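You operate a simulated robot arm through the tools that you are given. There is no shell and no other tool. Be economical: measure what you need, move in short steps, check, and stop when the job is done.

You are at the controls of a simulated robot arm. One attempt, no reset.

Task
Run the teal-banded cup in the plate in under the lit lamp box.
Fine: lamp switch on, slide open, see the light, press One row once; then slide closed and lamp switch off.

The check looks at the end state, three seconds after you hand in, the way a careful person would. Anything else that was tipped, shoved, dropped, spilled or broken makes it a failure.

Robot
A 6-joint arm with a two-finger parallel gripper on a trunk, on a base that drives. Base frame: it is fixed to the floor where the robot stands at the start and does not move with it; the origin is under the middle of the robot, x ahead of it, y to its left, z up. Readings come in m, degrees, newtons and seconds.
Its first joint turns from -166.0 to 166.0 degrees. Places, roughly: blue gate lever [0.9, -0.1, 1]; clear hood [1.3, 0.1, 1.2]; foils switch [0.7, 0, 0.7]; green gate lever [0.9, 0.1, 1]; green-banded tube [1, 0.1, 1.1]; grey gate lever [0.9, 0.4, 1]; lamp box [1.1, 0.1, 1]; lamp switch [0.7, 0, 0.8]; one row button [0.7, -0.1, 0.7]; orange gate lever [0.9, 0.2, 1]; slide knob [1.1, 0.5, 1]; teal-banded cup (10x10x10 cm) [1, 0.2, 0.9]. Payload 3.91 kg.
Tool frame: the origin (TCP) lies between the finger pads and is the grasp point; the fingertips stand 0.03 m ahead of it; z points along the fingers, y is the line along which they close. The gripper opens to 0.11 m. The fingers are 0.02 m wide and 0.01 m thick; the gripper's body (0.048 by 0.112 m) begins 0.055 m behind the TCP.
Orientation is that of the tool frame in the base frame, as a unit quaternion [x, y, z, w]. With the fingers straight down and closing along the base's y, the tool's x points along the base's -x, its y along +y and its z along -z.

Tools
- The arm moves only by the tool play_rows. Its argument "deltas" is a list of rows, each a list of 3 entries, a list of its own where there are three numbers: the shift along the base's x, y, z in mm, then the turn, a rotation vector about the base's x, y, z in rad, then the opening, from 0 (shut) to 1 (fully open). In form: [[[tx, ty, tz], [wx, wy, wz], jaw], ...]. A call has 1 to 20 rows; each row shifts and turns the commanded pose from where the row before left it. A row lasts 0.2 s, in which the tool goes at most 0.05 m and 8.6 degrees; a call with a longer step from one row to the next is refused whole, and so is a gripper value outside its range. A pose out of reach is approached as far as the arm can. The call stops where the force on the tool passes 90 N (or 10 N more than at its start, if that is more) or the arm is blocked; 0.2 s more then pass. Each finger travels about 0.108 m/s and halts on what it meets, pressing with about 33 N; the grip force reading is that of the motor and also rises with nothing between the fingers. The clock runs only during rows and for 0.2 s after the last one: add rows that do not move to give the fingers time. It gives the time, the measured TCP pose, the force on the tool (base axes), the opening and the grip force at its end, in the units of the frame above (readings bear some noise), with the torque about the TCP (base axes, N m) and any sound that the robot's microphone picked up.
- Cameras (640 x 400 px; columns grow to the right, rows downward): "scene" is now at [0.7322, 0.0098, 1.2829]; the picture's right is [0.00, -0.23, -0.97], its down [-0.93, 0.35, -0.08] and it looks along [0.36, 0.91, -0.22] (base axes); focal length 214 px, centre (320, 200). "wrist" rides on the gripper at [0.072, 0.017, -0.103] in the tool frame; the picture's right is [-0.23, 0.97, 0.00], its down [-0.76, -0.18, -0.62] and it looks along [-0.61, -0.14, 0.78] (tool axes); focal length 222 px, centre (320, 200). There is no depth. A picture from a camera that has moved, and an enlarged one, comes with that camera's place and axes in the base frame and with its lens.
- camera(camera): a new picture of that camera. No time passes.
- roll_base(legs): drives the robot by 1 to 6 legs, each [ahead, left, turn to the left] in m, m and degrees, along the robot's own axes; the way and the turn of a leg run together, so that a leg with both is an arc; at most 1.5 m and 180 degrees a leg. The arm and the cameras ride along, it lands a little off, and it stops where it bumps. It gives what a move gives.
- aim_head(pan, tilt): turns the head with the scene camera to pan (to the left, within 80 degrees either way) and tilt (down, from -29 to 69), counted from straight ahead of the robot. It gives what a move gives.
- close_up(camera, box): a new picture of the part [left, top, right, bottom] of that camera's present view, enlarged. No time passes.
- close_job(): hands the job in; it is judged then, once.

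Work in short steps. Places have to be worked out from the pictures, the camera data and where the tool is seen: move nearer, look again, correct. Check each grasp and each placing, and mend what went wrong. You have 120 turns and 90 pictures in all, those below and enlarged ones among them. Open the gripper and draw the arm clear of the work before you hand the job in, unless the task says otherwise; then end with one line.

The tools are called after ">>>" by a JSON object that holds its "api" and its "payload". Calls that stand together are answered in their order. play_rows: Moves the arm, as the interface text tells. Its arguments: {"type":"object","properties":{"deltas":{"type":"array","items":{"type":"array"}}},"required":["deltas"]} The other tools are called the same way: roll_base (legs) drives the base; aim_head (pan, tilt) turns the head that bears the scene camera; camera (camera) takes a picture; close_up (camera, box) takes an enlarged picture of a part of a camera's view; close_job () hands the job in.

At the start:

```text
time_s: 0.0
position: [0.5904, -0.0593, 1.1725]
tool_rot: [0.0, 1.0, 0.0, 0.0]
wrist_force: [0.7, 0.4, 0.0]
torque: [0.0, -0.06, -0.02]
opening: 0.1101
grip_force: 0.1
robot x, y, heading: [0.0009, 0.002, -0.1]
head pan, tilt: [76.5, -21.3]
```

scene: 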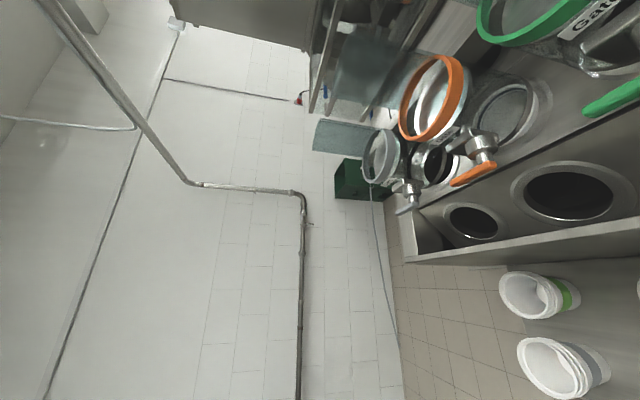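
wrist: 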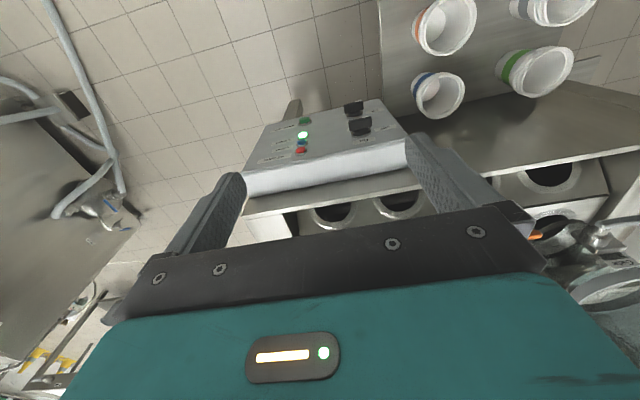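

The scene camera looks off to the left and is rolled; I turn the head ahead and down to see the work.

>>> {"api": "aim_head", "payload": {"pan": 0, "tilt": 30}}

>>> {"api": "camera", "payload": {"camera": "scene"}}

>>> {"api": "close_up", "payload": {"camera": "wrist", "box": [230, 80, 430, 205]}}

```text
time_s: 1.5
position: [0.5897, -0.0607, 1.1714]
tool_rot: [0.0, 1.0, 0.0, 0.0]
wrist_force: [0.4, -0.5, -0.1]
torque: [-0.01, -0.02, -0.01]
opening: 0.11
grip_force: 0.1
robot x, y, heading: [0.0017, 0.0012, -0.2]
head pan, tilt: [0.0, 30.0]
```

```text
87 pictures are left
camera scene: at [0.653, -0.0628, 1.2099], right [0.0, -1.0, 0.0], down [-0.87, 0.0, 0.5], along [-0.5, 0.0, -0.87], focal length 214 px, centre (320, 200)
```

scene: 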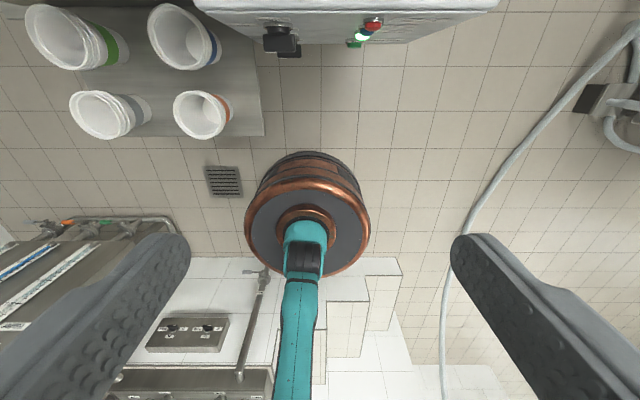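

```text
3.20 times, centred on (330, 142) of wrist
camera zoom: at [0.5185, -0.0421, 1.2759], right [0.23, 0.97, 0.0], down [0.76, -0.18, 0.62], along [0.61, -0.14, -0.78], focal length 711 px, centre (288, 384)
```

zoom: 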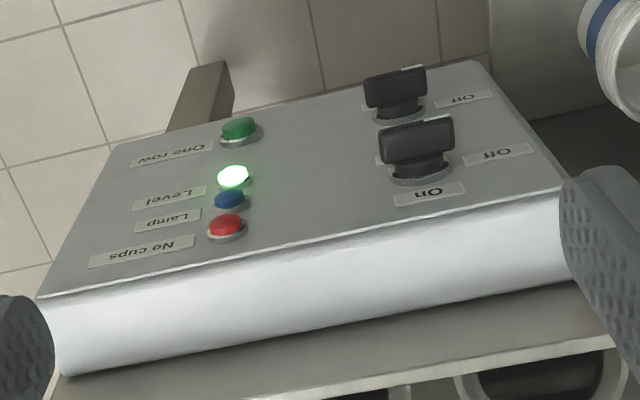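

The head rides on the tool: "ahead" is the tool's z direction. I tilt the other way to look forward.

>>> {"api": "aim_head", "payload": {"pan": 0, "tilt": -29}}

>>> {"api": "camera", "payload": {"camera": "scene"}}

```text
time_s: 2.8
position: [0.5897, -0.0602, 1.1713]
tool_rot: [0.0, 1.0, 0.0, 0.0]
wrist_force: [-0.7, -0.2, 0.2]
torque: [0.01, -0.04, 0.0]
opening: 0.1102
grip_force: 0.1
robot x, y, heading: [0.0042, -0.0022, -0.1]
head pan, tilt: [0.0, -28.6]
```

```text
85 pictures are left
camera scene: at [0.7413, -0.0629, 1.2333], right [0.0, -1.0, 0.0], down [-0.88, 0.0, -0.48], along [0.48, 0.0, -0.88], focal length 214 px, centre (320, 200)
```

scene: 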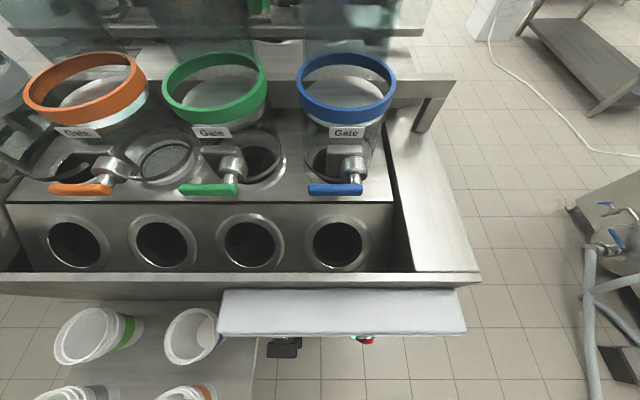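

I need a wider view of the machine: draw the tool back and up, and pitch it forward about 45°.

>>> {"api": "play_rows", "payload": {"deltas": [[[-20, 20, 25], [0, -0.14, 0], 1], [[-20, 20, 25], [0, -0.14, 0], 1], [[-20, 20, 25], [0, -0.14, 0], 1], [[-20, 20, 25], [0, -0.14, 0], 1], [[-20, 20, 25], [0, -0.14, 0], 1], [[-20, 20, 25], [0, -0.14, 0], 1]]}}

>>> {"api": "aim_head", "payload": {"pan": 0, "tilt": 0}}

>>> {"api": "camera", "payload": {"camera": "scene"}}

>>> {"api": "camera", "payload": {"camera": "wrist"}}

```text
time_s: 4.2
position: [0.4681, 0.0588, 1.3203]
tool_rot: [0.0, 0.913, 0.0, 0.408]
wrist_force: [0.0, 0.1, -1.0]
torque: [0.02, 0.01, 0.03]
opening: 0.1099
grip_force: 0.0
robot x, y, heading: [-0.0011, -0.0007, 0.0]
head pan, tilt: [0.0, -28.6]
```

```text
time_s: 5.1
position: [0.4667, 0.059, 1.321]
tool_rot: [-0.001, 0.913, 0.001, 0.407]
wrist_force: [-0.7, 0.2, 0.7]
torque: [0.03, 0.0, -0.01]
opening: 0.1102
grip_force: 0.1
robot x, y, heading: [0.0011, 0.0029, -0.2]
head pan, tilt: [0.0, 0.0]
```

```text
84 pictures are left
camera scene: at [0.5126, 0.0557, 1.4275], right [0.0, -1.0, 0.0], down [-0.67, 0.0, -0.74], along [0.74, 0.0, -0.67], focal length 214 px, centre (320, 200)
```

scene: 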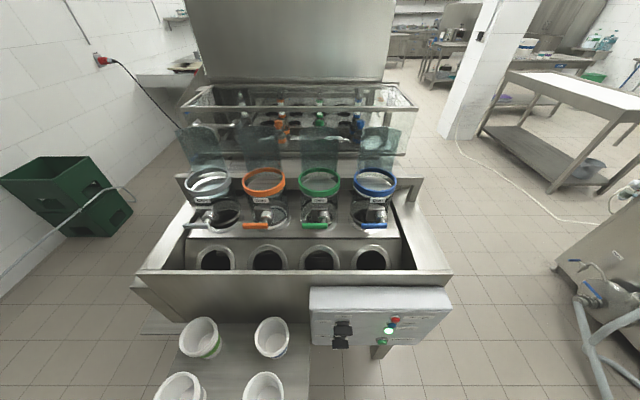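

```text
83 pictures are left
camera wrist: at [0.3432, 0.0765, 1.3362], right [0.15, 0.97, 0.17], down [0.05, -0.18, 0.98], along [0.99, -0.14, -0.07], focal length 222 px, centre (320, 200)
```

wrist: 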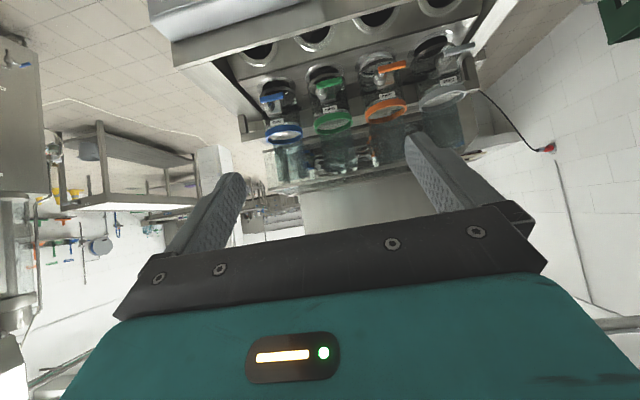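

Good overview. I zoom on the machine.

>>> {"api": "close_up", "payload": {"camera": "scene", "box": [130, 80, 450, 280]}}

>>> {"api": "close_up", "payload": {"camera": "scene", "box": [290, 270, 460, 376]}}

>>> {"api": "close_up", "payload": {"camera": "scene", "box": [170, 80, 300, 161]}}

```text
2.00 times, centred on (290, 180) of scene
camera zoom: at [0.5126, 0.0557, 1.4275], right [0.0, -1.0, 0.0], down [-0.67, 0.0, -0.74], along [0.74, 0.0, -0.67], focal length 429 px, centre (380, 240)
```

zoom: 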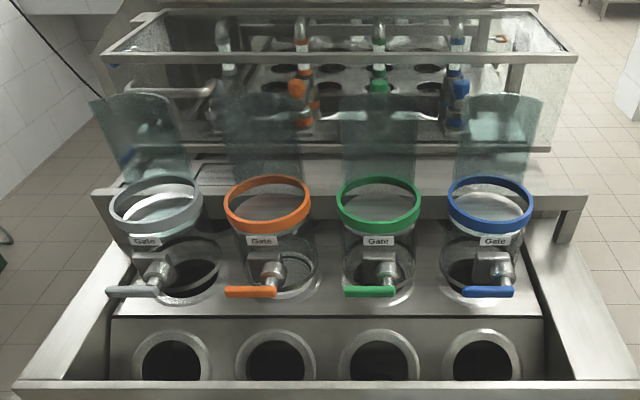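

```text
3.76 times, centred on (375, 323) of scene
camera zoom: at [0.5126, 0.0557, 1.4275], right [0.0, -1.0, 0.0], down [-0.67, 0.0, -0.74], along [0.74, 0.0, -0.67], focal length 807 px, centre (113, -263)
```

zoom: 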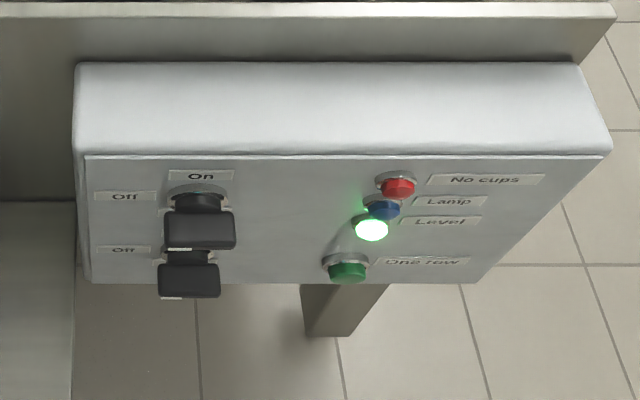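

```text
4.92 times, centred on (235, 120) of scene
camera zoom: at [0.5126, 0.0557, 1.4275], right [0.0, -1.0, 0.0], down [-0.67, 0.0, -0.74], along [0.74, 0.0, -0.67], focal length 1056 px, centre (738, 591)
```

zoom: 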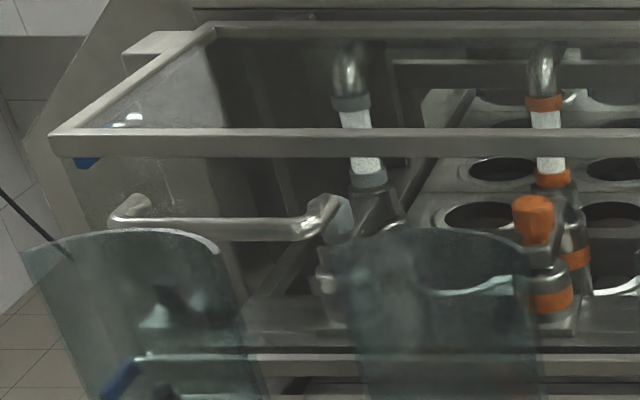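

The cup sits in the plate's row under the tubes (orange lane). Next I go down and look at the control panel front-on with the tool level.

>>> {"api": "play_rows", "payload": {"deltas": [[[-10, -10, -30], [0, -0.12, 0], 0], [[-10, -10, -30], [0, -0.12, 0], 0], [[-10, -10, -30], [0, -0.12, 0], 0], [[-10, -10, -30], [0, -0.12, 0], 0], [[-10, -10, -30], [0, -0.12, 0], 0], [[0, -10, -40], [0, -0.13, 0], 0], [[0, -10, -40], [0, 0, 0], 0], [[0, -10, -40], [0, 0, 0], 0], [[0, -10, -40], [0, 0, 0], 0], [[0, 0, -40], [0, 0, 0], 0], [[0, 0, -40], [0, 0, 0], 0]]}}

>>> {"api": "camera", "payload": {"camera": "scene"}}

>>> {"api": "camera", "payload": {"camera": "wrist"}}

```text
time_s: 7.5
position: [0.4483, -0.0376, 1.0132]
tool_rot: [0.0, 0.707, 0.0, 0.707]
wrist_force: [0.6, -0.8, -0.8]
torque: [0.0, 0.01, -0.01]
opening: 0.0002
grip_force: 33.1
out of reach, approached as far as the arm can: row 9, 10, 11
robot x, y, heading: [0.0011, 0.0036, -0.0]
head pan, tilt: [0.0, 0.0]
```

```text
79 pictures are left
camera scene: at [0.4111, -0.0399, 1.1211], right [0.0, -1.0, 0.0], down [0.0, 0.0, -1.0], along [1.0, 0.0, 0.0], focal length 214 px, centre (320, 200)
```

scene: 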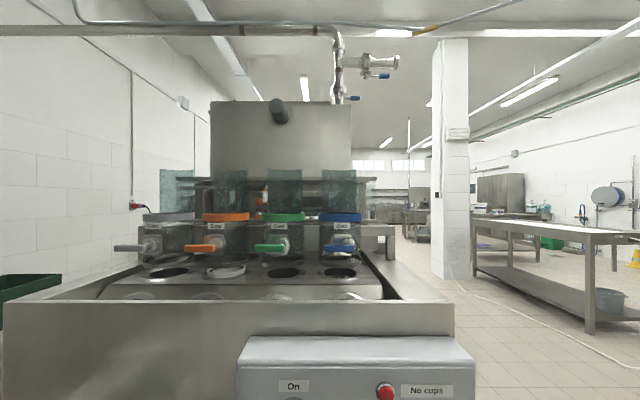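

```text
78 pictures are left
camera wrist: at [0.3473, -0.0192, 0.9409], right [0.0, 0.97, 0.23], down [-0.62, -0.18, 0.76], along [0.78, -0.14, 0.61], focal length 222 px, centre (320, 200)
```

wrist: 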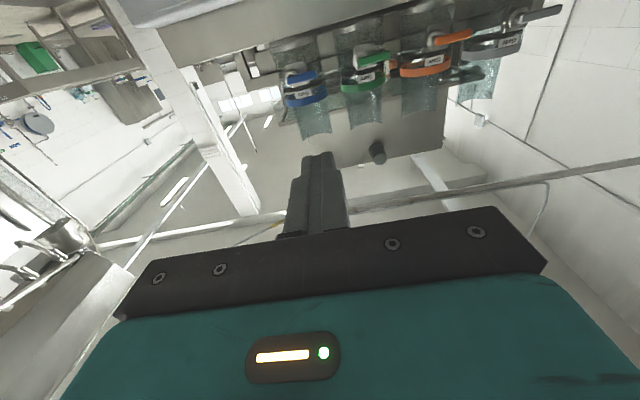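

The head can look down at the panel from here.

>>> {"api": "aim_head", "payload": {"pan": 0, "tilt": 45}}

>>> {"api": "close_up", "payload": {"camera": "scene", "box": [220, 100, 500, 275]}}

```text
time_s: 8.6
position: [0.4492, -0.0378, 1.0122]
tool_rot: [0.0, 0.708, 0.0, 0.706]
wrist_force: [0.0, 1.2, -0.2]
torque: [0.01, -0.01, 0.02]
opening: 0.0
grip_force: 33.3
robot x, y, heading: [0.0009, 0.0016, -0.0]
head pan, tilt: [0.0, 45.0]
```

```text
2.29 times, centred on (360, 188) of scene
camera zoom: at [0.4026, -0.0399, 1.0503], right [0.0, -1.0, 0.0], down [-0.71, 0.0, -0.71], along [0.71, 0.0, -0.71], focal length 490 px, centre (229, 229)
```

zoom: 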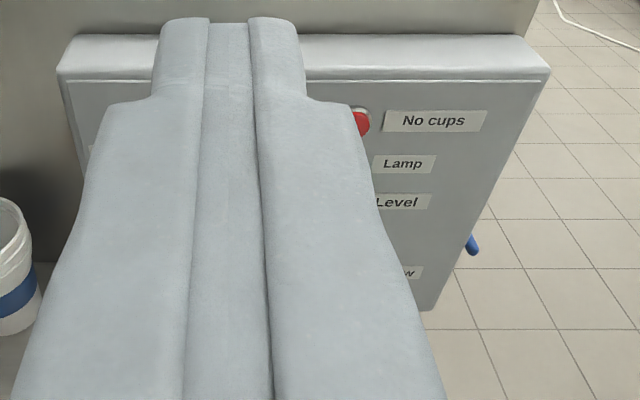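

The closed fingers block the view; shift the tool right and look with a left pan.

>>> {"api": "play_rows", "payload": {"deltas": [[[0, -45, 0], [0, 0, 0], 0], [[0, -45, 0], [0, 0, 0], 0], [[0, -45, 0], [0, 0, 0], 0], [[0, -45, 0], [0, 0, 0], 0]]}}

>>> {"api": "aim_head", "payload": {"pan": 30, "tilt": 35}}

>>> {"api": "camera", "payload": {"camera": "scene"}}

```text
time_s: 9.6
position: [0.4511, -0.2141, 1.01]
tool_rot: [0.001, 0.707, 0.0, 0.707]
wrist_force: [0.5, -0.4, 0.1]
torque: [-0.04, 0.03, -0.01]
opening: 0.0004
grip_force: 32.5
robot x, y, heading: [0.0034, 0.0026, -0.3]
head pan, tilt: [0.0, 45.0]
```

```text
time_s: 10.6
position: [0.4518, -0.2126, 1.0121]
tool_rot: [0.0, 0.707, 0.001, 0.707]
wrist_force: [0.4, 0.1, -0.9]
torque: [0.0, -0.02, 0.0]
opening: 0.0002
grip_force: 32.7
robot x, y, heading: [0.0026, 0.0033, -0.2]
head pan, tilt: [30.0, 35.0]
```

```text
76 pictures are left
camera scene: at [0.3995, -0.1721, 1.0637], right [0.5, -0.87, 0.0], down [-0.5, -0.29, -0.82], along [0.71, 0.41, -0.57], focal length 214 px, centre (320, 200)
```

scene: 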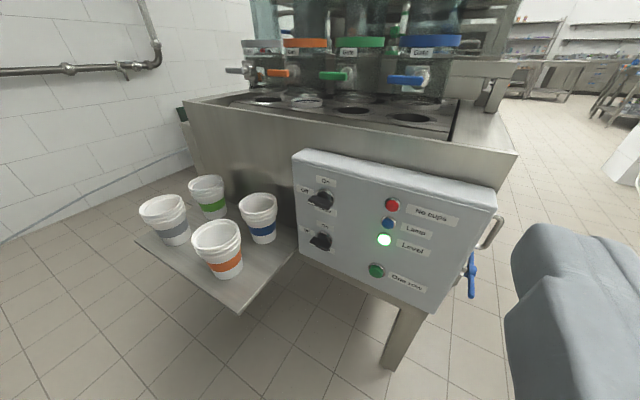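

>>> {"api": "close_up", "payload": {"camera": "scene", "box": [280, 140, 520, 290]}}

>>> {"api": "close_up", "payload": {"camera": "scene", "box": [180, 0, 520, 145]}}

```text
2.67 times, centred on (400, 215) of scene
camera zoom: at [0.3995, -0.1721, 1.0637], right [0.5, -0.87, 0.0], down [-0.5, -0.29, -0.82], along [0.71, 0.41, -0.57], focal length 572 px, centre (107, 160)
```

zoom: 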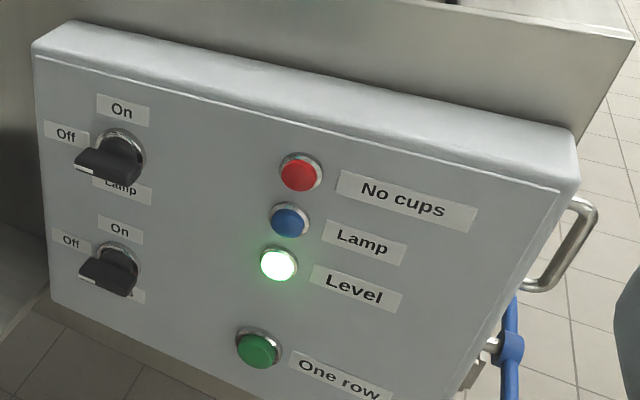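

```text
1.88 times, centred on (350, 72) of scene
camera zoom: at [0.3995, -0.1721, 1.0637], right [0.5, -0.87, 0.0], down [-0.5, -0.29, -0.82], along [0.71, 0.41, -0.57], focal length 404 px, centre (264, 440)
```

zoom: 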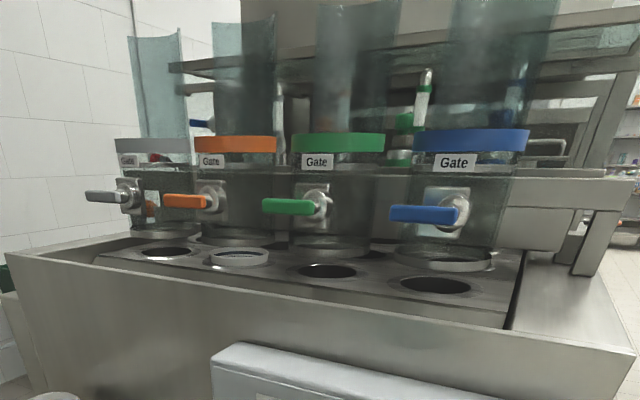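

Triangulated from two views: lamp switch handle ≈ (0.690, -0.002, 0.825), bar horizontal (Off); One row ≈ (0.70, -0.131, 0.688). I back the base a little to make room for a level tool.

>>> {"api": "roll_base", "payload": {"legs": [[-0.2, 0, 0]]}}

>>> {"api": "play_rows", "payload": {"deltas": [[[10, 30, -30], [-0.14, 0, 0], 0.5], [[10, 30, -30], [-0.14, 0, 0], 0.5], [[10, 30, -30], [-0.14, 0, 0], 0.5], [[10, 30, -30], [-0.14, 0, 0], 0.5], [[0, 20, -30], [-0.14, 0, 0], 0.5], [[0, 20, -30], [-0.14, 0, 0], 0.5]]}}

```text
time_s: 12.2
position: [0.2555, -0.2145, 1.0119]
tool_rot: [0.001, 0.707, 0.0, 0.707]
wrist_force: [-0.5, -0.2, 0.0]
torque: [0.0, -0.04, 0.03]
opening: 0.0
grip_force: 33.1
robot x, y, heading: [-0.1973, 0.0018, 0.2]
head pan, tilt: [30.0, 35.0]
```

```text
time_s: 13.6
position: [0.3683, -0.0837, 0.9185]
tool_rot: [-0.288, 0.645, -0.29, 0.646]
wrist_force: [0.7, -0.6, -0.4]
torque: [-0.01, 0.03, -0.02]
opening: 0.0549
grip_force: 0.1
out of reach, approached as far as the arm can: row 2, 3, 4, 5, 6
robot x, y, heading: [-0.1979, 0.002, 0.2]
head pan, tilt: [30.0, 35.0]
```

Out of reach close in; I extend forward while rolling the rest of the quarter turn.

>>> {"api": "play_rows", "payload": {"deltas": [[[40, 10, 0], [-0.12, 0, 0], 0.5], [[40, 10, 0], [-0.12, 0, 0], 0.5], [[40, 10, 0], [-0.12, 0, 0], 0.5], [[40, 10, 0], [-0.12, 0, 0], 0.5], [[40, 10, 0], [-0.12, 0, 0], 0.5], [[40, 0, 0], [-0.13, 0, 0], 0.5]]}}

```text
time_s: 14.9
position: [0.6057, -0.0346, 0.9135]
tool_rot: [0.5, -0.499, 0.501, -0.5]
wrist_force: [-1.2, 0.2, 0.9]
torque: [-0.02, 0.06, -0.02]
opening: 0.0552
grip_force: 0.1
robot x, y, heading: [-0.1957, 0.0003, 0.4]
head pan, tilt: [30.0, 35.0]
```

Now pose is reachable (commands continue from the measured pose). Lower to the switch height and look.

>>> {"api": "play_rows", "payload": {"deltas": [[[-5, 10, -30], [0, 0, 0], 0.5], [[-5, 10, -30], [0, 0, 0], 0.5], [[-5, 12, -28], [0, 0, 0], 0.5]]}}

>>> {"api": "camera", "payload": {"camera": "wrist"}}

>>> {"api": "camera", "payload": {"camera": "scene"}}

```text
time_s: 15.8
position: [0.5917, -0.0043, 0.828]
tool_rot: [0.499, -0.5, 0.501, -0.5]
wrist_force: [-0.6, 0.1, 1.3]
torque: [0.02, -0.01, 0.04]
opening: 0.055
grip_force: 0.1
robot x, y, heading: [-0.1972, -0.0015, -0.0]
head pan, tilt: [30.0, 35.0]
```

```text
73 pictures are left
camera wrist: at [0.4897, -0.0748, 0.8112], right [0.0, 0.23, -0.97], down [-0.62, 0.76, 0.18], along [0.78, 0.61, 0.14], focal length 222 px, centre (320, 200)
```

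wrist: 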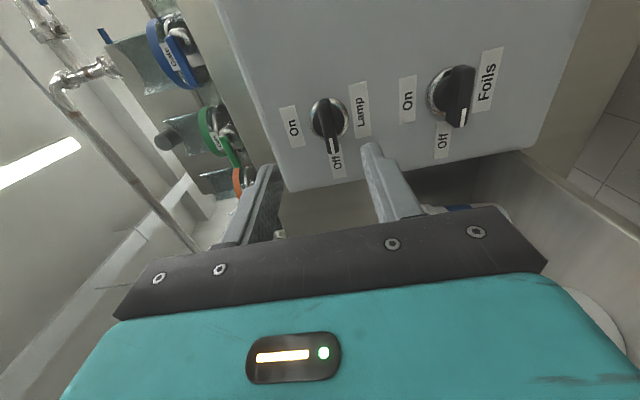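

```text
72 pictures are left
camera scene: at [0.5398, 0.0475, 0.782], right [0.5, 0.0, 0.87], down [-0.5, -0.82, 0.29], along [0.71, -0.57, -0.41], focal length 214 px, centre (320, 200)
```

scene: 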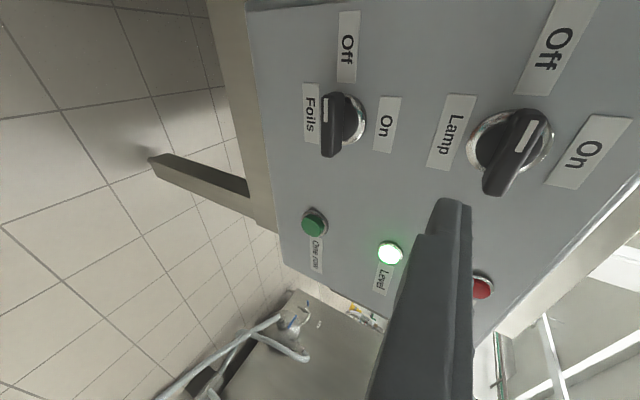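

The white mark points to Off. Lamp handle is at about y 0.002, z 0.818. Advance so the fingers straddle the bar.

>>> {"api": "play_rows", "payload": {"deltas": [[[20, 5, -9], [0, 0, 0], 0.5], [[20, 0, 0], [0, 0, 0], 0.5], [[18, 0, 0], [0, 0, 0], 0.5]]}}

>>> {"api": "camera", "payload": {"camera": "wrist"}}

>>> {"api": "camera", "payload": {"camera": "scene"}}

```text
time_s: 16.6
position: [0.6499, 0.0033, 0.819]
tool_rot: [-0.5, 0.5, -0.5, 0.501]
wrist_force: [0.8, 0.6, -0.4]
torque: [0.01, 0.02, 0.02]
opening: 0.0553
grip_force: 0.2
robot x, y, heading: [-0.1959, 0.0022, -0.0]
head pan, tilt: [30.0, 35.0]
```

```text
71 pictures are left
camera wrist: at [0.5481, -0.0676, 0.8028], right [0.0, 0.23, -0.97], down [-0.62, 0.76, 0.18], along [0.78, 0.61, 0.14], focal length 222 px, centre (320, 200)
```

wrist: 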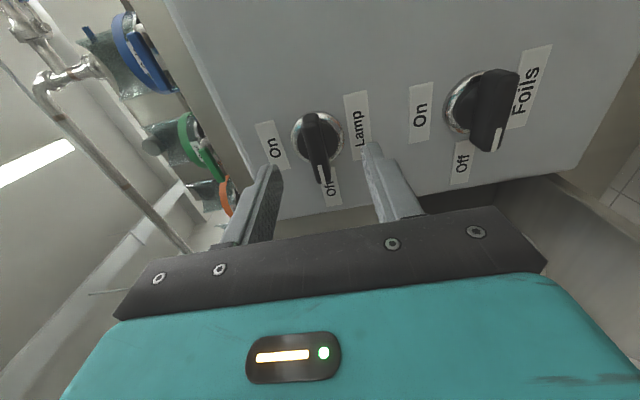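

```text
70 pictures are left
camera scene: at [0.5981, 0.0548, 0.7735], right [0.5, 0.0, 0.87], down [-0.5, -0.82, 0.29], along [0.71, -0.57, -0.41], focal length 214 px, centre (320, 200)
```

scene: 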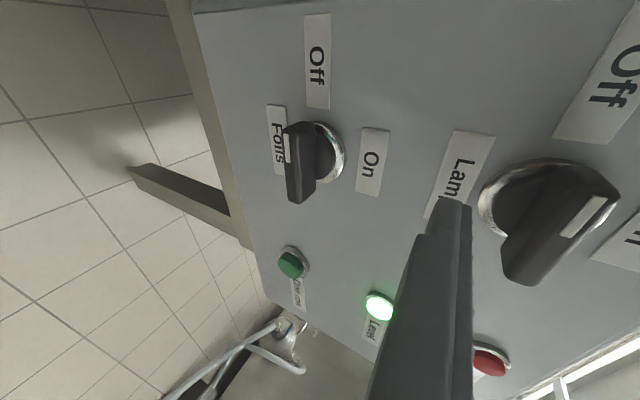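

Knob ring centre works out at about (0.715, 0.001, 0.820), so I go 20 mm deeper and close.

>>> {"api": "play_rows", "payload": {"deltas": [[[10, 0, 1], [0, 0, 0], 0.5], [[10, -1, 0], [0, 0, 0], 0.5], [[0, 0, 0], [0, 0, 0], 0], [[0, 0, 0], [0, 0, 0], 0], [[0, 0, 0], [0, 0, 0], 0]]}}

>>> {"api": "camera", "payload": {"camera": "wrist"}}

```text
time_s: 17.8
position: [0.6713, 0.0003, 0.8195]
tool_rot: [-0.5, 0.499, -0.5, 0.501]
wrist_force: [4.2, -1.2, 4.4]
torque: [0.0, 0.01, 0.27]
opening: 0.0119
grip_force: 45.0
robot x, y, heading: [-0.1975, -0.0006, 0.3]
head pan, tilt: [30.0, 35.0]
```

```text
69 pictures are left
camera wrist: at [0.5696, -0.0704, 0.8038], right [0.0, 0.23, -0.97], down [-0.62, 0.76, 0.18], along [0.78, 0.61, 0.14], focal length 222 px, centre (320, 200)
```

wrist: 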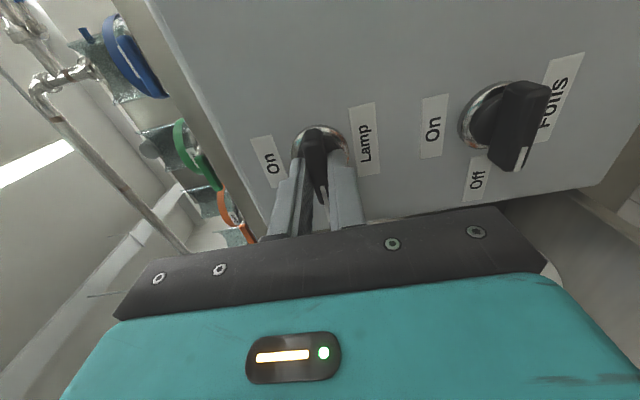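

The bar is gripped (11.9 mm). Twist +90° about x to On.

>>> {"api": "play_rows", "payload": {"deltas": [[[0, 0, 0], [0.13, 0, 0], 0], [[0, 0, 0], [0.13, 0, 0], 0], [[0, 0, 0], [0.13, 0, 0], 0], [[0, 0, 0], [0.13, 0, 0], 0], [[0, 0, 0], [0.13, 0, 0], 0], [[0, 0, 0], [0.13, 0, 0], 0], [[0, 0, 0], [0.13, 0, 0], 0], [[0, 0, 0], [0.13, 0, 0], 0], [[0, 0, 0], [0.13, 0, 0], 0], [[0, 0, 0], [0.13, 0, 0], 0], [[0, 0, 0], [0.13, 0, 0], 0], [[0, 0, 0], [0.13, 0, 0], 0], [[0, 0, 0], [0, 0, 0], 0]]}}

>>> {"api": "camera", "payload": {"camera": "wrist"}}

```text
time_s: 20.6
position: [0.6712, -0.0001, 0.8212]
tool_rot: [-0.003, 0.707, -0.004, 0.707]
wrist_force: [23.2, 2.2, 18.3]
torque: [-0.01, -1.02, 0.15]
opening: 0.0119
grip_force: 45.0
robot x, y, heading: [-0.1986, -0.0004, 0.1]
head pan, tilt: [30.0, 35.0]
```

```text
68 pictures are left
camera wrist: at [0.5685, 0.0178, 0.7483], right [0.0, 0.98, 0.22], down [-0.62, -0.17, 0.76], along [0.78, -0.14, 0.61], focal length 222 px, centre (320, 200)
```

wrist: 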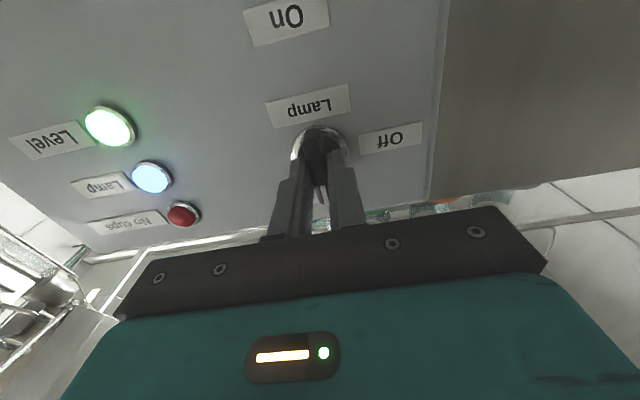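

Lamp indicator is lit. Release and back straight off, then rise for the slide.

>>> {"api": "play_rows", "payload": {"deltas": [[[0, 0, 0], [0, 0, 0], 0.4], [[0, 0, 0], [0, 0, 0], 0.4], [[-20, 0, 0], [0, 0, 0], 0.4], [[-30, 0, 0], [0, 0, 0], 0.4], [[-40, 0, 10], [0, 0, 0], 0.4], [[-20, 0, 45], [0, 0, 0], 0.4], [[-10, 10, 45], [0, 0, 0], 0], [[0, 20, 45], [0, 0, 0], 0], [[0, 30, 40], [0, 0, 0], 0], [[0, 30, 40], [0, 0, 0], 0], [[0, 30, 40], [0, 0, 0], 0], [[0, 30, 40], [0, 0, 0], 0], [[0, 30, 40], [0, 0, 0], 0]]}}

>>> {"api": "aim_head", "payload": {"pan": 0, "tilt": 20}}

>>> {"api": "camera", "payload": {"camera": "scene"}}

```text
time_s: 23.4
position: [0.5506, 0.1787, 1.1626]
tool_rot: [-0.003, 0.707, -0.004, 0.707]
wrist_force: [-0.3, -0.1, 0.5]
torque: [-0.04, 0.02, 0.01]
opening: 0.0
grip_force: 33.0
robot x, y, heading: [-0.1957, 0.0007, -0.0]
head pan, tilt: [30.0, 35.0]
```

```text
time_s: 24.3
position: [0.5503, 0.1786, 1.1635]
tool_rot: [-0.003, 0.707, -0.004, 0.707]
wrist_force: [0.7, -0.5, -0.2]
torque: [0.0, -0.02, -0.02]
opening: 0.0001
grip_force: 33.5
robot x, y, heading: [-0.1983, -0.0062, 0.1]
head pan, tilt: [0.0, 20.0]
```

```text
67 pictures are left
camera scene: at [0.5147, 0.177, 1.2392], right [0.0, -1.0, 0.01], down [-0.34, -0.01, -0.94], along [0.94, 0.0, -0.34], focal length 214 px, centre (320, 200)
```

scene: 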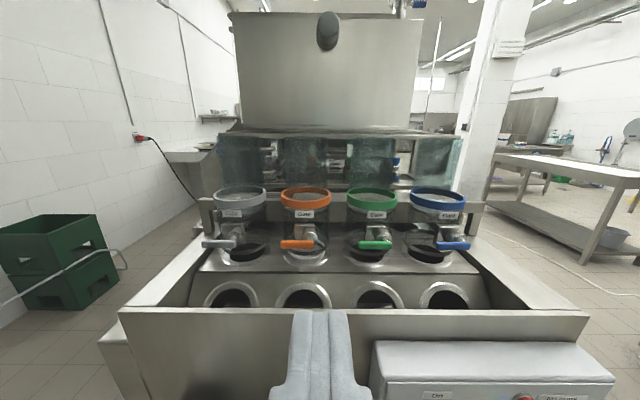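

The slide knob at the left end needs the base on the machine's left side. Look left first.

>>> {"api": "aim_head", "payload": {"pan": 45, "tilt": 40}}

>>> {"api": "camera", "payload": {"camera": "scene"}}

>>> {"api": "aim_head", "payload": {"pan": 30, "tilt": 15}}

>>> {"api": "close_up", "payload": {"camera": "scene", "box": [280, 100, 520, 250]}}

```text
time_s: 25.4
position: [0.5501, 0.1788, 1.1626]
tool_rot: [-0.004, 0.707, -0.003, 0.707]
wrist_force: [-0.3, -0.9, 0.3]
torque: [0.03, 0.0, 0.03]
opening: 0.0001
grip_force: 33.0
robot x, y, heading: [-0.1948, -0.0021, 0.3]
head pan, tilt: [45.0, 40.0]
```

```text
66 pictures are left
camera scene: at [0.4818, 0.2367, 1.2072], right [0.71, -0.71, 0.01], down [-0.46, -0.46, -0.76], along [0.54, 0.53, -0.65], focal length 214 px, centre (320, 200)
```

scene: 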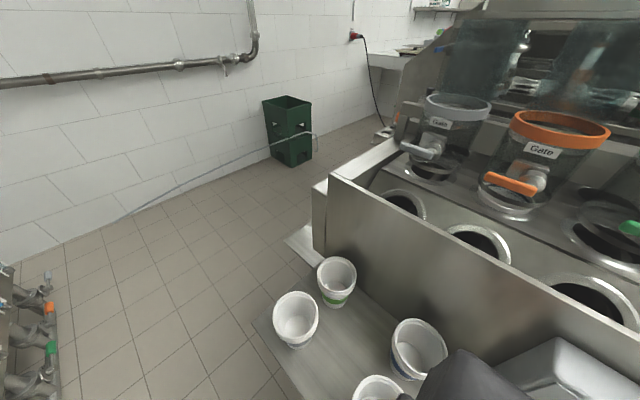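

```text
time_s: 26.3
position: [0.5498, 0.1788, 1.1626]
tool_rot: [-0.003, 0.707, -0.002, 0.707]
wrist_force: [-0.2, -0.1, -0.1]
torque: [0.04, -0.02, -0.01]
opening: 0.0002
grip_force: 32.6
robot x, y, heading: [-0.1956, 0.0009, -0.1]
head pan, tilt: [30.0, 15.0]
```

```text
2.67 times, centred on (400, 175) of scene
camera zoom: at [0.5025, 0.2238, 1.2468], right [0.5, -0.87, 0.01], down [-0.23, -0.14, -0.96], along [0.84, 0.48, -0.26], focal length 572 px, centre (107, 267)
```

zoom: 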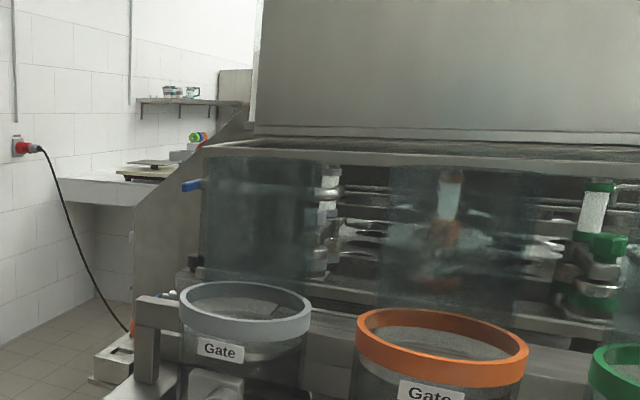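

Left floor is clear. The knob looks to be near (1.1, 0.49, 1.04). Drive left 0.95, then ahead.

>>> {"api": "roll_base", "payload": {"legs": [[0, 0.95, 0], [0.45, 0, 0]]}}

>>> {"api": "aim_head", "payload": {"pan": -60, "tilt": 15}}

>>> {"api": "camera", "payload": {"camera": "scene"}}

```text
time_s: 28.1
position: [0.5496, 0.3467, 1.1639]
tool_rot: [-0.013, 0.707, 0.008, 0.707]
wrist_force: [-0.2, -0.3, 0.6]
torque: [0.0, -0.03, 0.0]
opening: 0.0
grip_force: 33.3
robot x, y, heading: [-0.1895, 0.1461, 1.5]
head pan, tilt: [30.0, 15.0]
stopped in leg 1: the robot was blocked; the commanded pose is now the measured one
```

```text
time_s: 29.8
position: [0.5509, 0.3475, 1.1636]
tool_rot: [-0.014, 0.707, 0.006, 0.707]
wrist_force: [0.9, -0.9, 0.3]
torque: [0.04, 0.0, -0.03]
opening: 0.0001
grip_force: 33.0
robot x, y, heading: [-0.1948, 0.1457, 1.7]
head pan, tilt: [-60.0, 15.0]
```

```text
64 pictures are left
camera scene: at [0.471, 0.2619, 1.2484], right [-0.85, -0.53, 0.01], down [-0.14, 0.21, -0.97], along [0.51, -0.82, -0.25], focal length 214 px, centre (320, 200)
```

scene: 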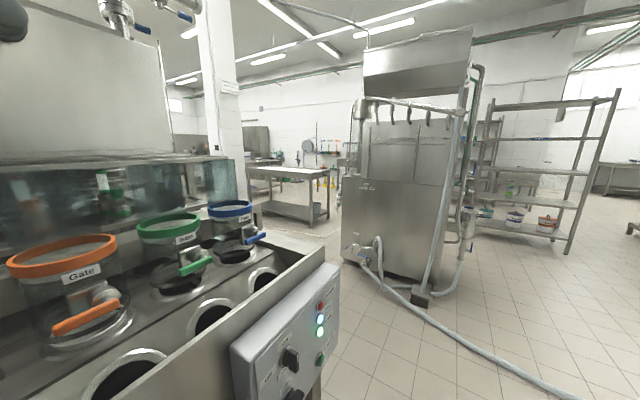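

Blocked on the left at once; look at what's there.

>>> {"api": "aim_head", "payload": {"pan": 80, "tilt": 35}}

>>> {"api": "camera", "payload": {"camera": "scene"}}

```text
time_s: 32.0
position: [0.5503, 0.3473, 1.1628]
tool_rot: [-0.014, 0.707, 0.006, 0.707]
wrist_force: [-0.1, 0.7, -0.6]
torque: [-0.04, -0.03, 0.02]
opening: 0.0001
grip_force: 33.1
robot x, y, heading: [-0.1896, 0.1442, 1.5]
head pan, tilt: [80.0, 35.0]
```

```text
63 pictures are left
camera scene: at [0.4347, 0.4282, 1.2148], right [0.99, -0.15, 0.0], down [-0.08, -0.58, -0.81], along [0.12, 0.8, -0.58], focal length 214 px, centre (320, 200)
```

scene: 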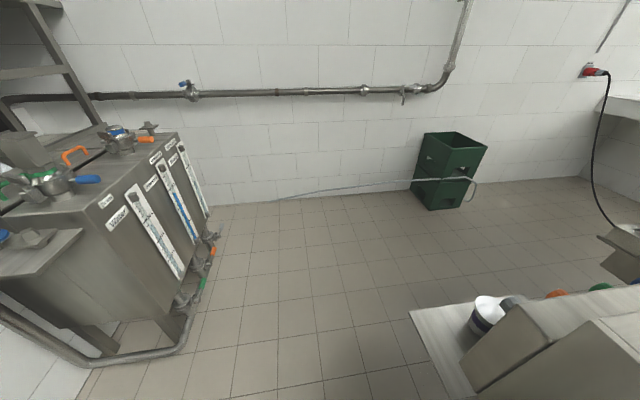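

Contact seems behind-left of the base (heading turned left). I move ahead again, and yaw the tool left to look back-left.

>>> {"api": "roll_base", "payload": {"legs": [[0.2, 0, 0]]}}

>>> {"api": "play_rows", "payload": {"deltas": [[[-30, 0, 10], [0, 0, 0.14], 0], [[-30, 0, 10], [0, 0, 0.14], 0], [[-30, 0, 10], [0, 0, 0.14], 0], [[-30, 0, 10], [0, 0, 0.14], 0], [[-30, 0, 10], [0, 0, 0.14], 0], [[0, 0, 10], [0, 0, 0.14], 0], [[0, 0, 10], [0, 0, 0.14], 0]]}}

>>> {"api": "camera", "payload": {"camera": "scene"}}

```text
time_s: 33.6
position: [0.7466, 0.3563, 1.1627]
tool_rot: [-0.015, 0.707, 0.008, 0.707]
wrist_force: [0.7, 0.2, 0.5]
torque: [0.01, -0.01, 0.01]
opening: 0.0
grip_force: 32.9
robot x, y, heading: [0.0083, 0.1574, 2.1]
head pan, tilt: [80.0, 35.0]
```

```text
time_s: 35.2
position: [0.597, 0.3532, 1.2332]
tool_rot: [-0.347, 0.617, 0.34, 0.619]
wrist_force: [0.3, -0.4, -0.3]
torque: [-0.04, 0.02, 0.0]
opening: 0.0
grip_force: 33.5
robot x, y, heading: [0.0085, 0.1527, 1.9]
head pan, tilt: [80.0, 35.0]
```

```text
62 pictures are left
camera scene: at [0.4638, 0.2997, 1.285], right [0.67, 0.74, 0.0], down [0.43, -0.39, -0.81], along [-0.6, 0.54, -0.58], focal length 214 px, centre (320, 200)
```

scene: 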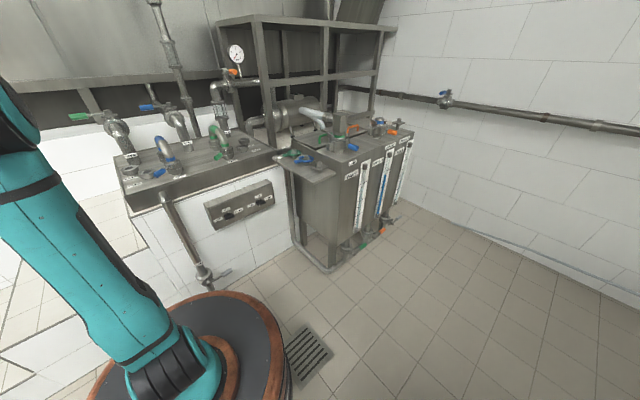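

The base bumped the low valve pipe behind it (fixed plumbing). Now at x≈0 it is clear; go left, then diagonally forward-left round the cup tray.

>>> {"api": "roll_base", "payload": {"legs": [[0.07, 0.5, -2], [0.38, 0.33, 0]]}}

>>> {"api": "aim_head", "payload": {"pan": 0, "tilt": 15}}

```text
time_s: 40.7
position: [1.0713, 1.1448, 1.2325]
tool_rot: [-0.329, 0.626, 0.322, 0.63]
wrist_force: [-0.8, 1.5, 0.2]
torque: [0.01, 0.0, 0.0]
opening: 0.0
grip_force: 33.2
robot x, y, heading: [0.4716, 0.9759, -1.4]
head pan, tilt: [80.0, 35.0]
```

```text
time_s: 42.3
position: [1.0727, 1.1444, 1.2328]
tool_rot: [-0.329, 0.626, 0.322, 0.629]
wrist_force: [1.0, -0.4, 0.4]
torque: [-0.01, 0.01, 0.0]
opening: 0.0
grip_force: 33.6
robot x, y, heading: [0.4707, 0.9738, -1.3]
head pan, tilt: [0.0, 15.0]
```

Arrived. Swing the tool round to face the machine's left end.

>>> {"api": "play_rows", "payload": {"deltas": [[[-20, -10, 0], [0, 0, -0.14], 0], [[-20, -10, 0], [0, 0, -0.14], 0], [[-20, -10, 0], [0, 0, -0.14], 0], [[-20, -10, 0], [0, 0, -0.14], 0], [[-20, -10, 0], [0, 0, -0.14], 0], [[-20, -10, 0], [0, 0, -0.14], 0], [[-20, -10, 0], [0, 0, -0.14], 0], [[-20, -10, 0], [0, 0, -0.14], 0], [[-10, -20, 0], [0, 0, -0.14], 0], [[-10, -20, 0], [0, 0, -0.14], 0], [[0, -20, 0], [0, 0, -0.14], 0], [[0, -20, 0], [0, 0, -0.14], 0], [[0, -20, 0], [0, 0, -0.14], 0], [[0, -20, 0], [0, 0, -0.14], 0], [[0, -20, 0], [0, 0, -0.14], 0]]}}

>>> {"api": "camera", "payload": {"camera": "scene"}}

```text
time_s: 45.5
position: [0.9464, 0.9133, 1.252]
tool_rot: [0.253, 0.613, -0.188, 0.724]
wrist_force: [0.4, 0.1, 0.2]
torque: [0.03, 0.0, 0.03]
opening: 0.0
grip_force: 32.7
out of reach, approached as far as the arm can: row 5, 6, 7, 8, 9, 10
robot x, y, heading: [0.4723, 0.9728, -1.3]
head pan, tilt: [0.0, 15.0]
```

```text
61 pictures are left
camera scene: at [0.9039, 0.9279, 1.3311], right [-0.58, -0.8, -0.14], down [-0.03, 0.19, -0.98], along [0.81, -0.57, -0.14], focal length 214 px, centre (320, 200)
```

scene: 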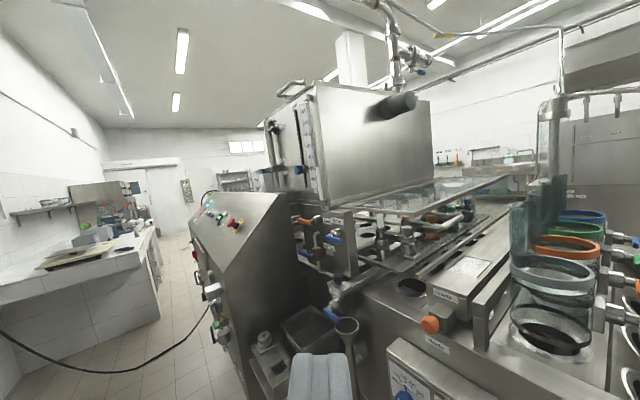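

>>> {"api": "close_up", "payload": {"camera": "scene", "box": [360, 220, 640, 400]}}

>>> {"api": "close_up", "payload": {"camera": "scene", "box": [390, 250, 510, 350]}}

```text
2.22 times, centred on (500, 310) of scene
camera zoom: at [0.9039, 0.9279, 1.3311], right [-0.58, -0.8, -0.14], down [-0.03, 0.19, -0.98], along [0.81, -0.57, -0.14], focal length 477 px, centre (-80, -44)
```

zoom: 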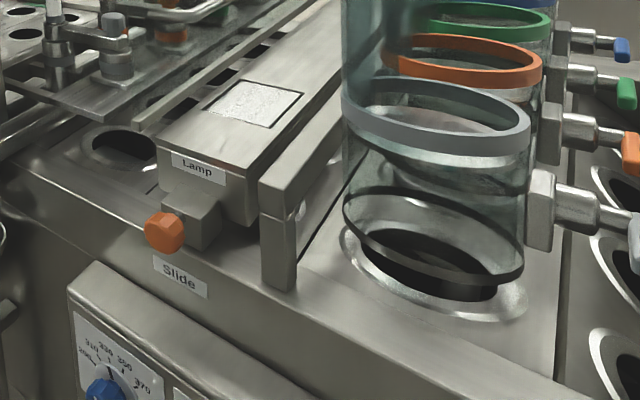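

```text
4.00 times, centred on (450, 300) of scene
camera zoom: at [0.9039, 0.9279, 1.3311], right [-0.58, -0.8, -0.14], down [-0.03, 0.19, -0.98], along [0.81, -0.57, -0.14], focal length 858 px, centre (-200, -200)
```

zoom: 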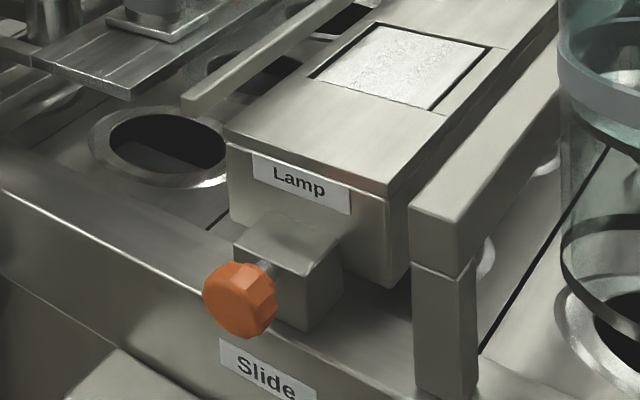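

The orange knob is the slide, on the lamp box's left end. I reorient the tool to face -y pitched 45° down, closing along x, and look again.

>>> {"api": "play_rows", "payload": {"deltas": [[[17, -18, -9], [0.0858, 0.06, -0.0902], 0.5], [[17, -18, -9], [0.0858, 0.06, -0.0902], 0.5], [[17, -18, -9], [0.0858, 0.06, -0.0902], 0.5], [[17, -18, -9], [0.0858, 0.06, -0.0902], 0.5], [[17, -18, -9], [0.0858, 0.06, -0.0902], 0.5], [[17, -18, -9], [0.0858, 0.06, -0.0902], 0.5], [[17, -18, -9], [0.0858, 0.06, -0.0902], 0.5], [[17, -18, -9], [0.0858, 0.06, -0.0902], 0.5], [[17, -18, -9], [0.0858, 0.06, -0.0902], 0.5]]}}

>>> {"api": "camera", "payload": {"camera": "scene"}}

>>> {"api": "camera", "payload": {"camera": "wrist"}}

```text
time_s: 47.5
position: [1.1003, 0.7528, 1.1706]
tool_rot: [0.654, 0.654, -0.269, 0.269]
wrist_force: [-1.2, 0.5, 0.6]
torque: [0.04, -0.04, 0.04]
opening: 0.0552
grip_force: 0.0
robot x, y, heading: [0.4701, 0.9803, -1.4]
head pan, tilt: [0.0, 15.0]
```

```text
58 pictures are left
camera scene: at [1.1023, 0.715, 1.2551], right [-1.0, 0.0, 0.0], down [0.0, 0.87, -0.5], along [0.0, -0.5, -0.87], focal length 214 px, centre (320, 200)
```

scene: 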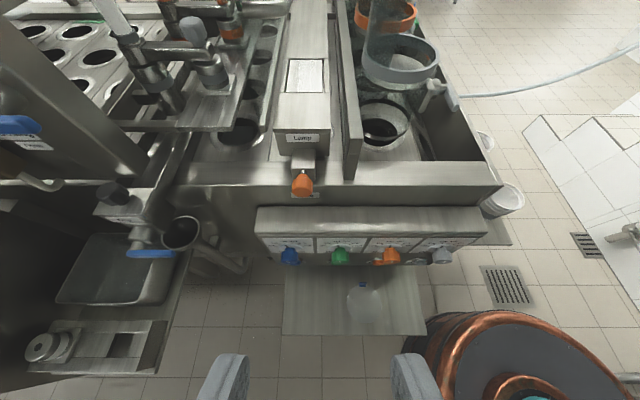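

```text
57 pictures are left
camera wrist: at [1.1188, 0.8782, 1.1931], right [0.97, -0.16, 0.16], down [-0.18, -0.1, 0.98], along [-0.14, -0.98, -0.13], focal length 222 px, centre (320, 200)
```

wrist: 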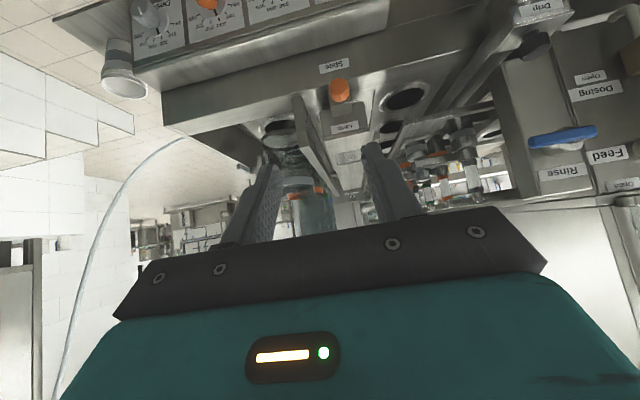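

Knob centre triangulates at (1.134, 0.518, 0.963), consistent over three views. Approach along the tool axis and check.

>>> {"api": "play_rows", "payload": {"deltas": [[[7, -33, -29], [0, 0, 0], 0.6], [[7, -33, -29], [0, 0, 0], 0.6], [[7, -33, -29], [0, 0, 0], 0.6], [[7, -33, -29], [0, 0, 0], 0.6], [[6, -33, -29], [0, 0, 0], 0.6]]}}

>>> {"api": "camera", "payload": {"camera": "scene"}}

>>> {"api": "camera", "payload": {"camera": "wrist"}}

```text
time_s: 48.7
position: [1.1353, 0.5873, 1.0245]
tool_rot: [0.653, 0.654, -0.27, 0.27]
wrist_force: [-1.2, 0.5, 0.5]
torque: [-0.02, -0.05, 0.01]
opening: 0.0661
grip_force: 0.1
robot x, y, heading: [0.4741, 0.9723, -1.4]
head pan, tilt: [0.0, 15.0]
```

```text
56 pictures are left
camera scene: at [1.1361, 0.5494, 1.1101], right [-1.0, 0.0, 0.0], down [0.0, 0.87, -0.5], along [0.0, -0.5, -0.87], focal length 214 px, centre (320, 200)
```

scene: 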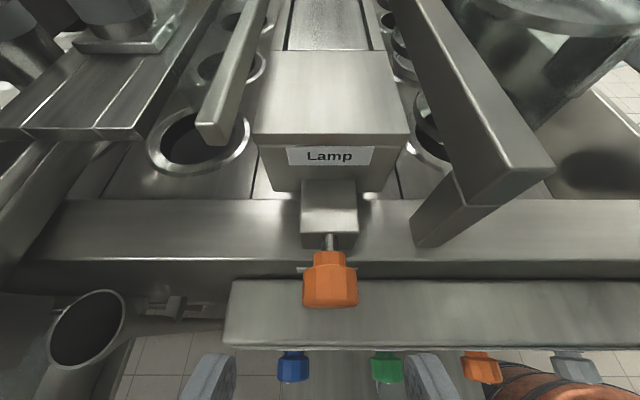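

```text
55 pictures are left
camera wrist: at [1.1525, 0.7126, 1.0478], right [0.97, -0.16, 0.16], down [-0.18, -0.1, 0.98], along [-0.14, -0.98, -0.13], focal length 222 px, centre (320, 200)
```

wrist: 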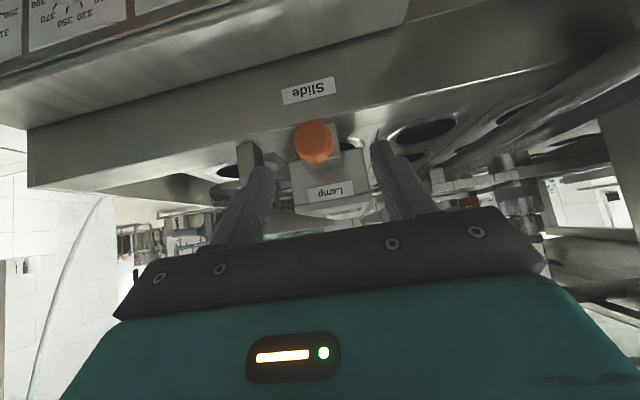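

>>> {"api": "play_rows", "payload": {"deltas": [[[-3, -21, -19], [0, 0, 0], 0.6], [[-2, -21, -19], [0, 0, 0], 0.6], [[0, -20, -18], [0, 0, 0], 0.6]]}}

>>> {"api": "camera", "payload": {"camera": "scene"}}

>>> {"api": "camera", "payload": {"camera": "wrist"}}

```text
time_s: 49.5
position: [1.1276, 0.5267, 0.9723]
tool_rot: [0.653, 0.653, -0.27, 0.271]
wrist_force: [-1.6, 13.7, 15.0]
torque: [0.1, 0.68, -0.56]
opening: 0.0669
grip_force: 1.0
robot x, y, heading: [0.4697, 0.9763, -1.4]
head pan, tilt: [0.0, 15.0]
```

```text
54 pictures are left
camera scene: at [1.1307, 0.4891, 1.0565], right [-1.0, 0.0, 0.0], down [0.0, 0.87, -0.5], along [0.0, -0.5, -0.87], focal length 214 px, centre (320, 200)
```

scene: 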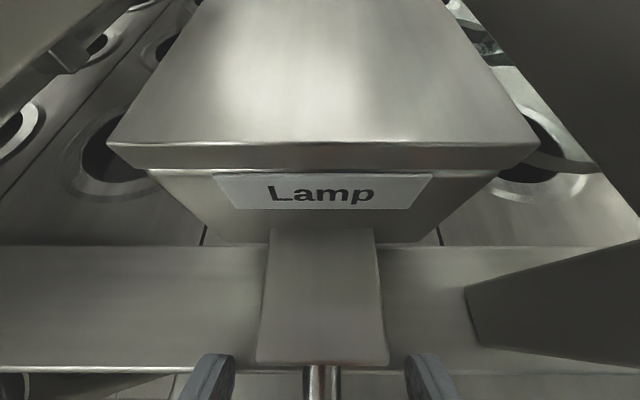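

```text
53 pictures are left
camera wrist: at [1.1469, 0.6522, 0.9939], right [0.97, -0.16, 0.16], down [-0.18, -0.1, 0.98], along [-0.14, -0.98, -0.12], focal length 222 px, centre (320, 200)
```

wrist: 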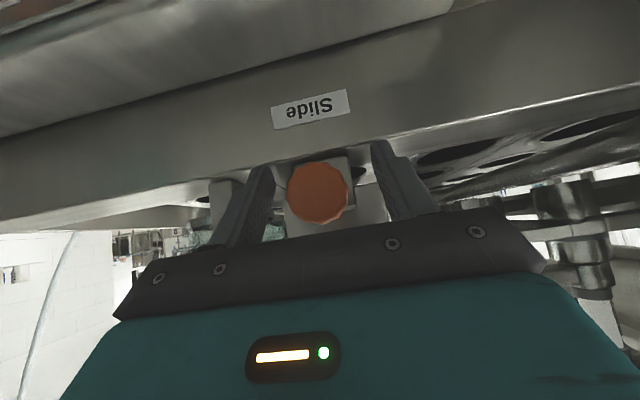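

Light contact with the deck edge (~20 N); ease out a few mm and close on the knob.

>>> {"api": "play_rows", "payload": {"deltas": [[[0, 7, 4], [0, 0, 0], 0.6], [[0, 0, 0], [0, 0, 0], 0], [[0, 0, 0], [0, 0, 0], 0], [[0, 0, 0], [0, 0, 0], 0]]}}

>>> {"api": "camera", "payload": {"camera": "wrist"}}

```text
time_s: 50.5
position: [1.129, 0.5312, 0.9728]
tool_rot: [0.653, 0.654, -0.269, 0.27]
wrist_force: [-22.2, 4.0, -8.8]
torque: [-0.06, -0.02, -0.1]
opening: 0.0313
grip_force: 44.8
robot x, y, heading: [0.4687, 0.9732, -1.5]
head pan, tilt: [0.0, 15.0]
```

```text
52 pictures are left
camera wrist: at [1.147, 0.656, 0.9965], right [0.97, -0.16, 0.16], down [-0.18, -0.1, 0.98], along [-0.14, -0.98, -0.13], focal length 222 px, centre (320, 200)
```

wrist: 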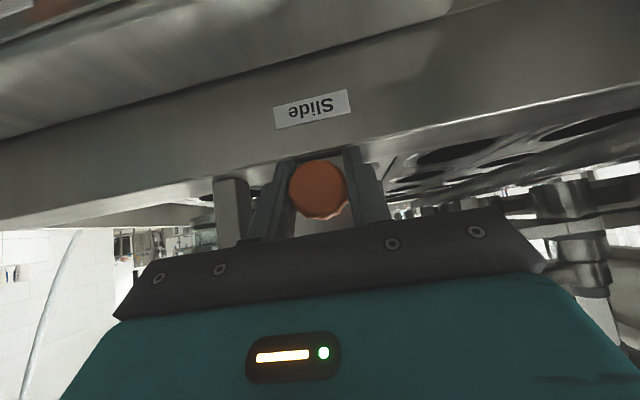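

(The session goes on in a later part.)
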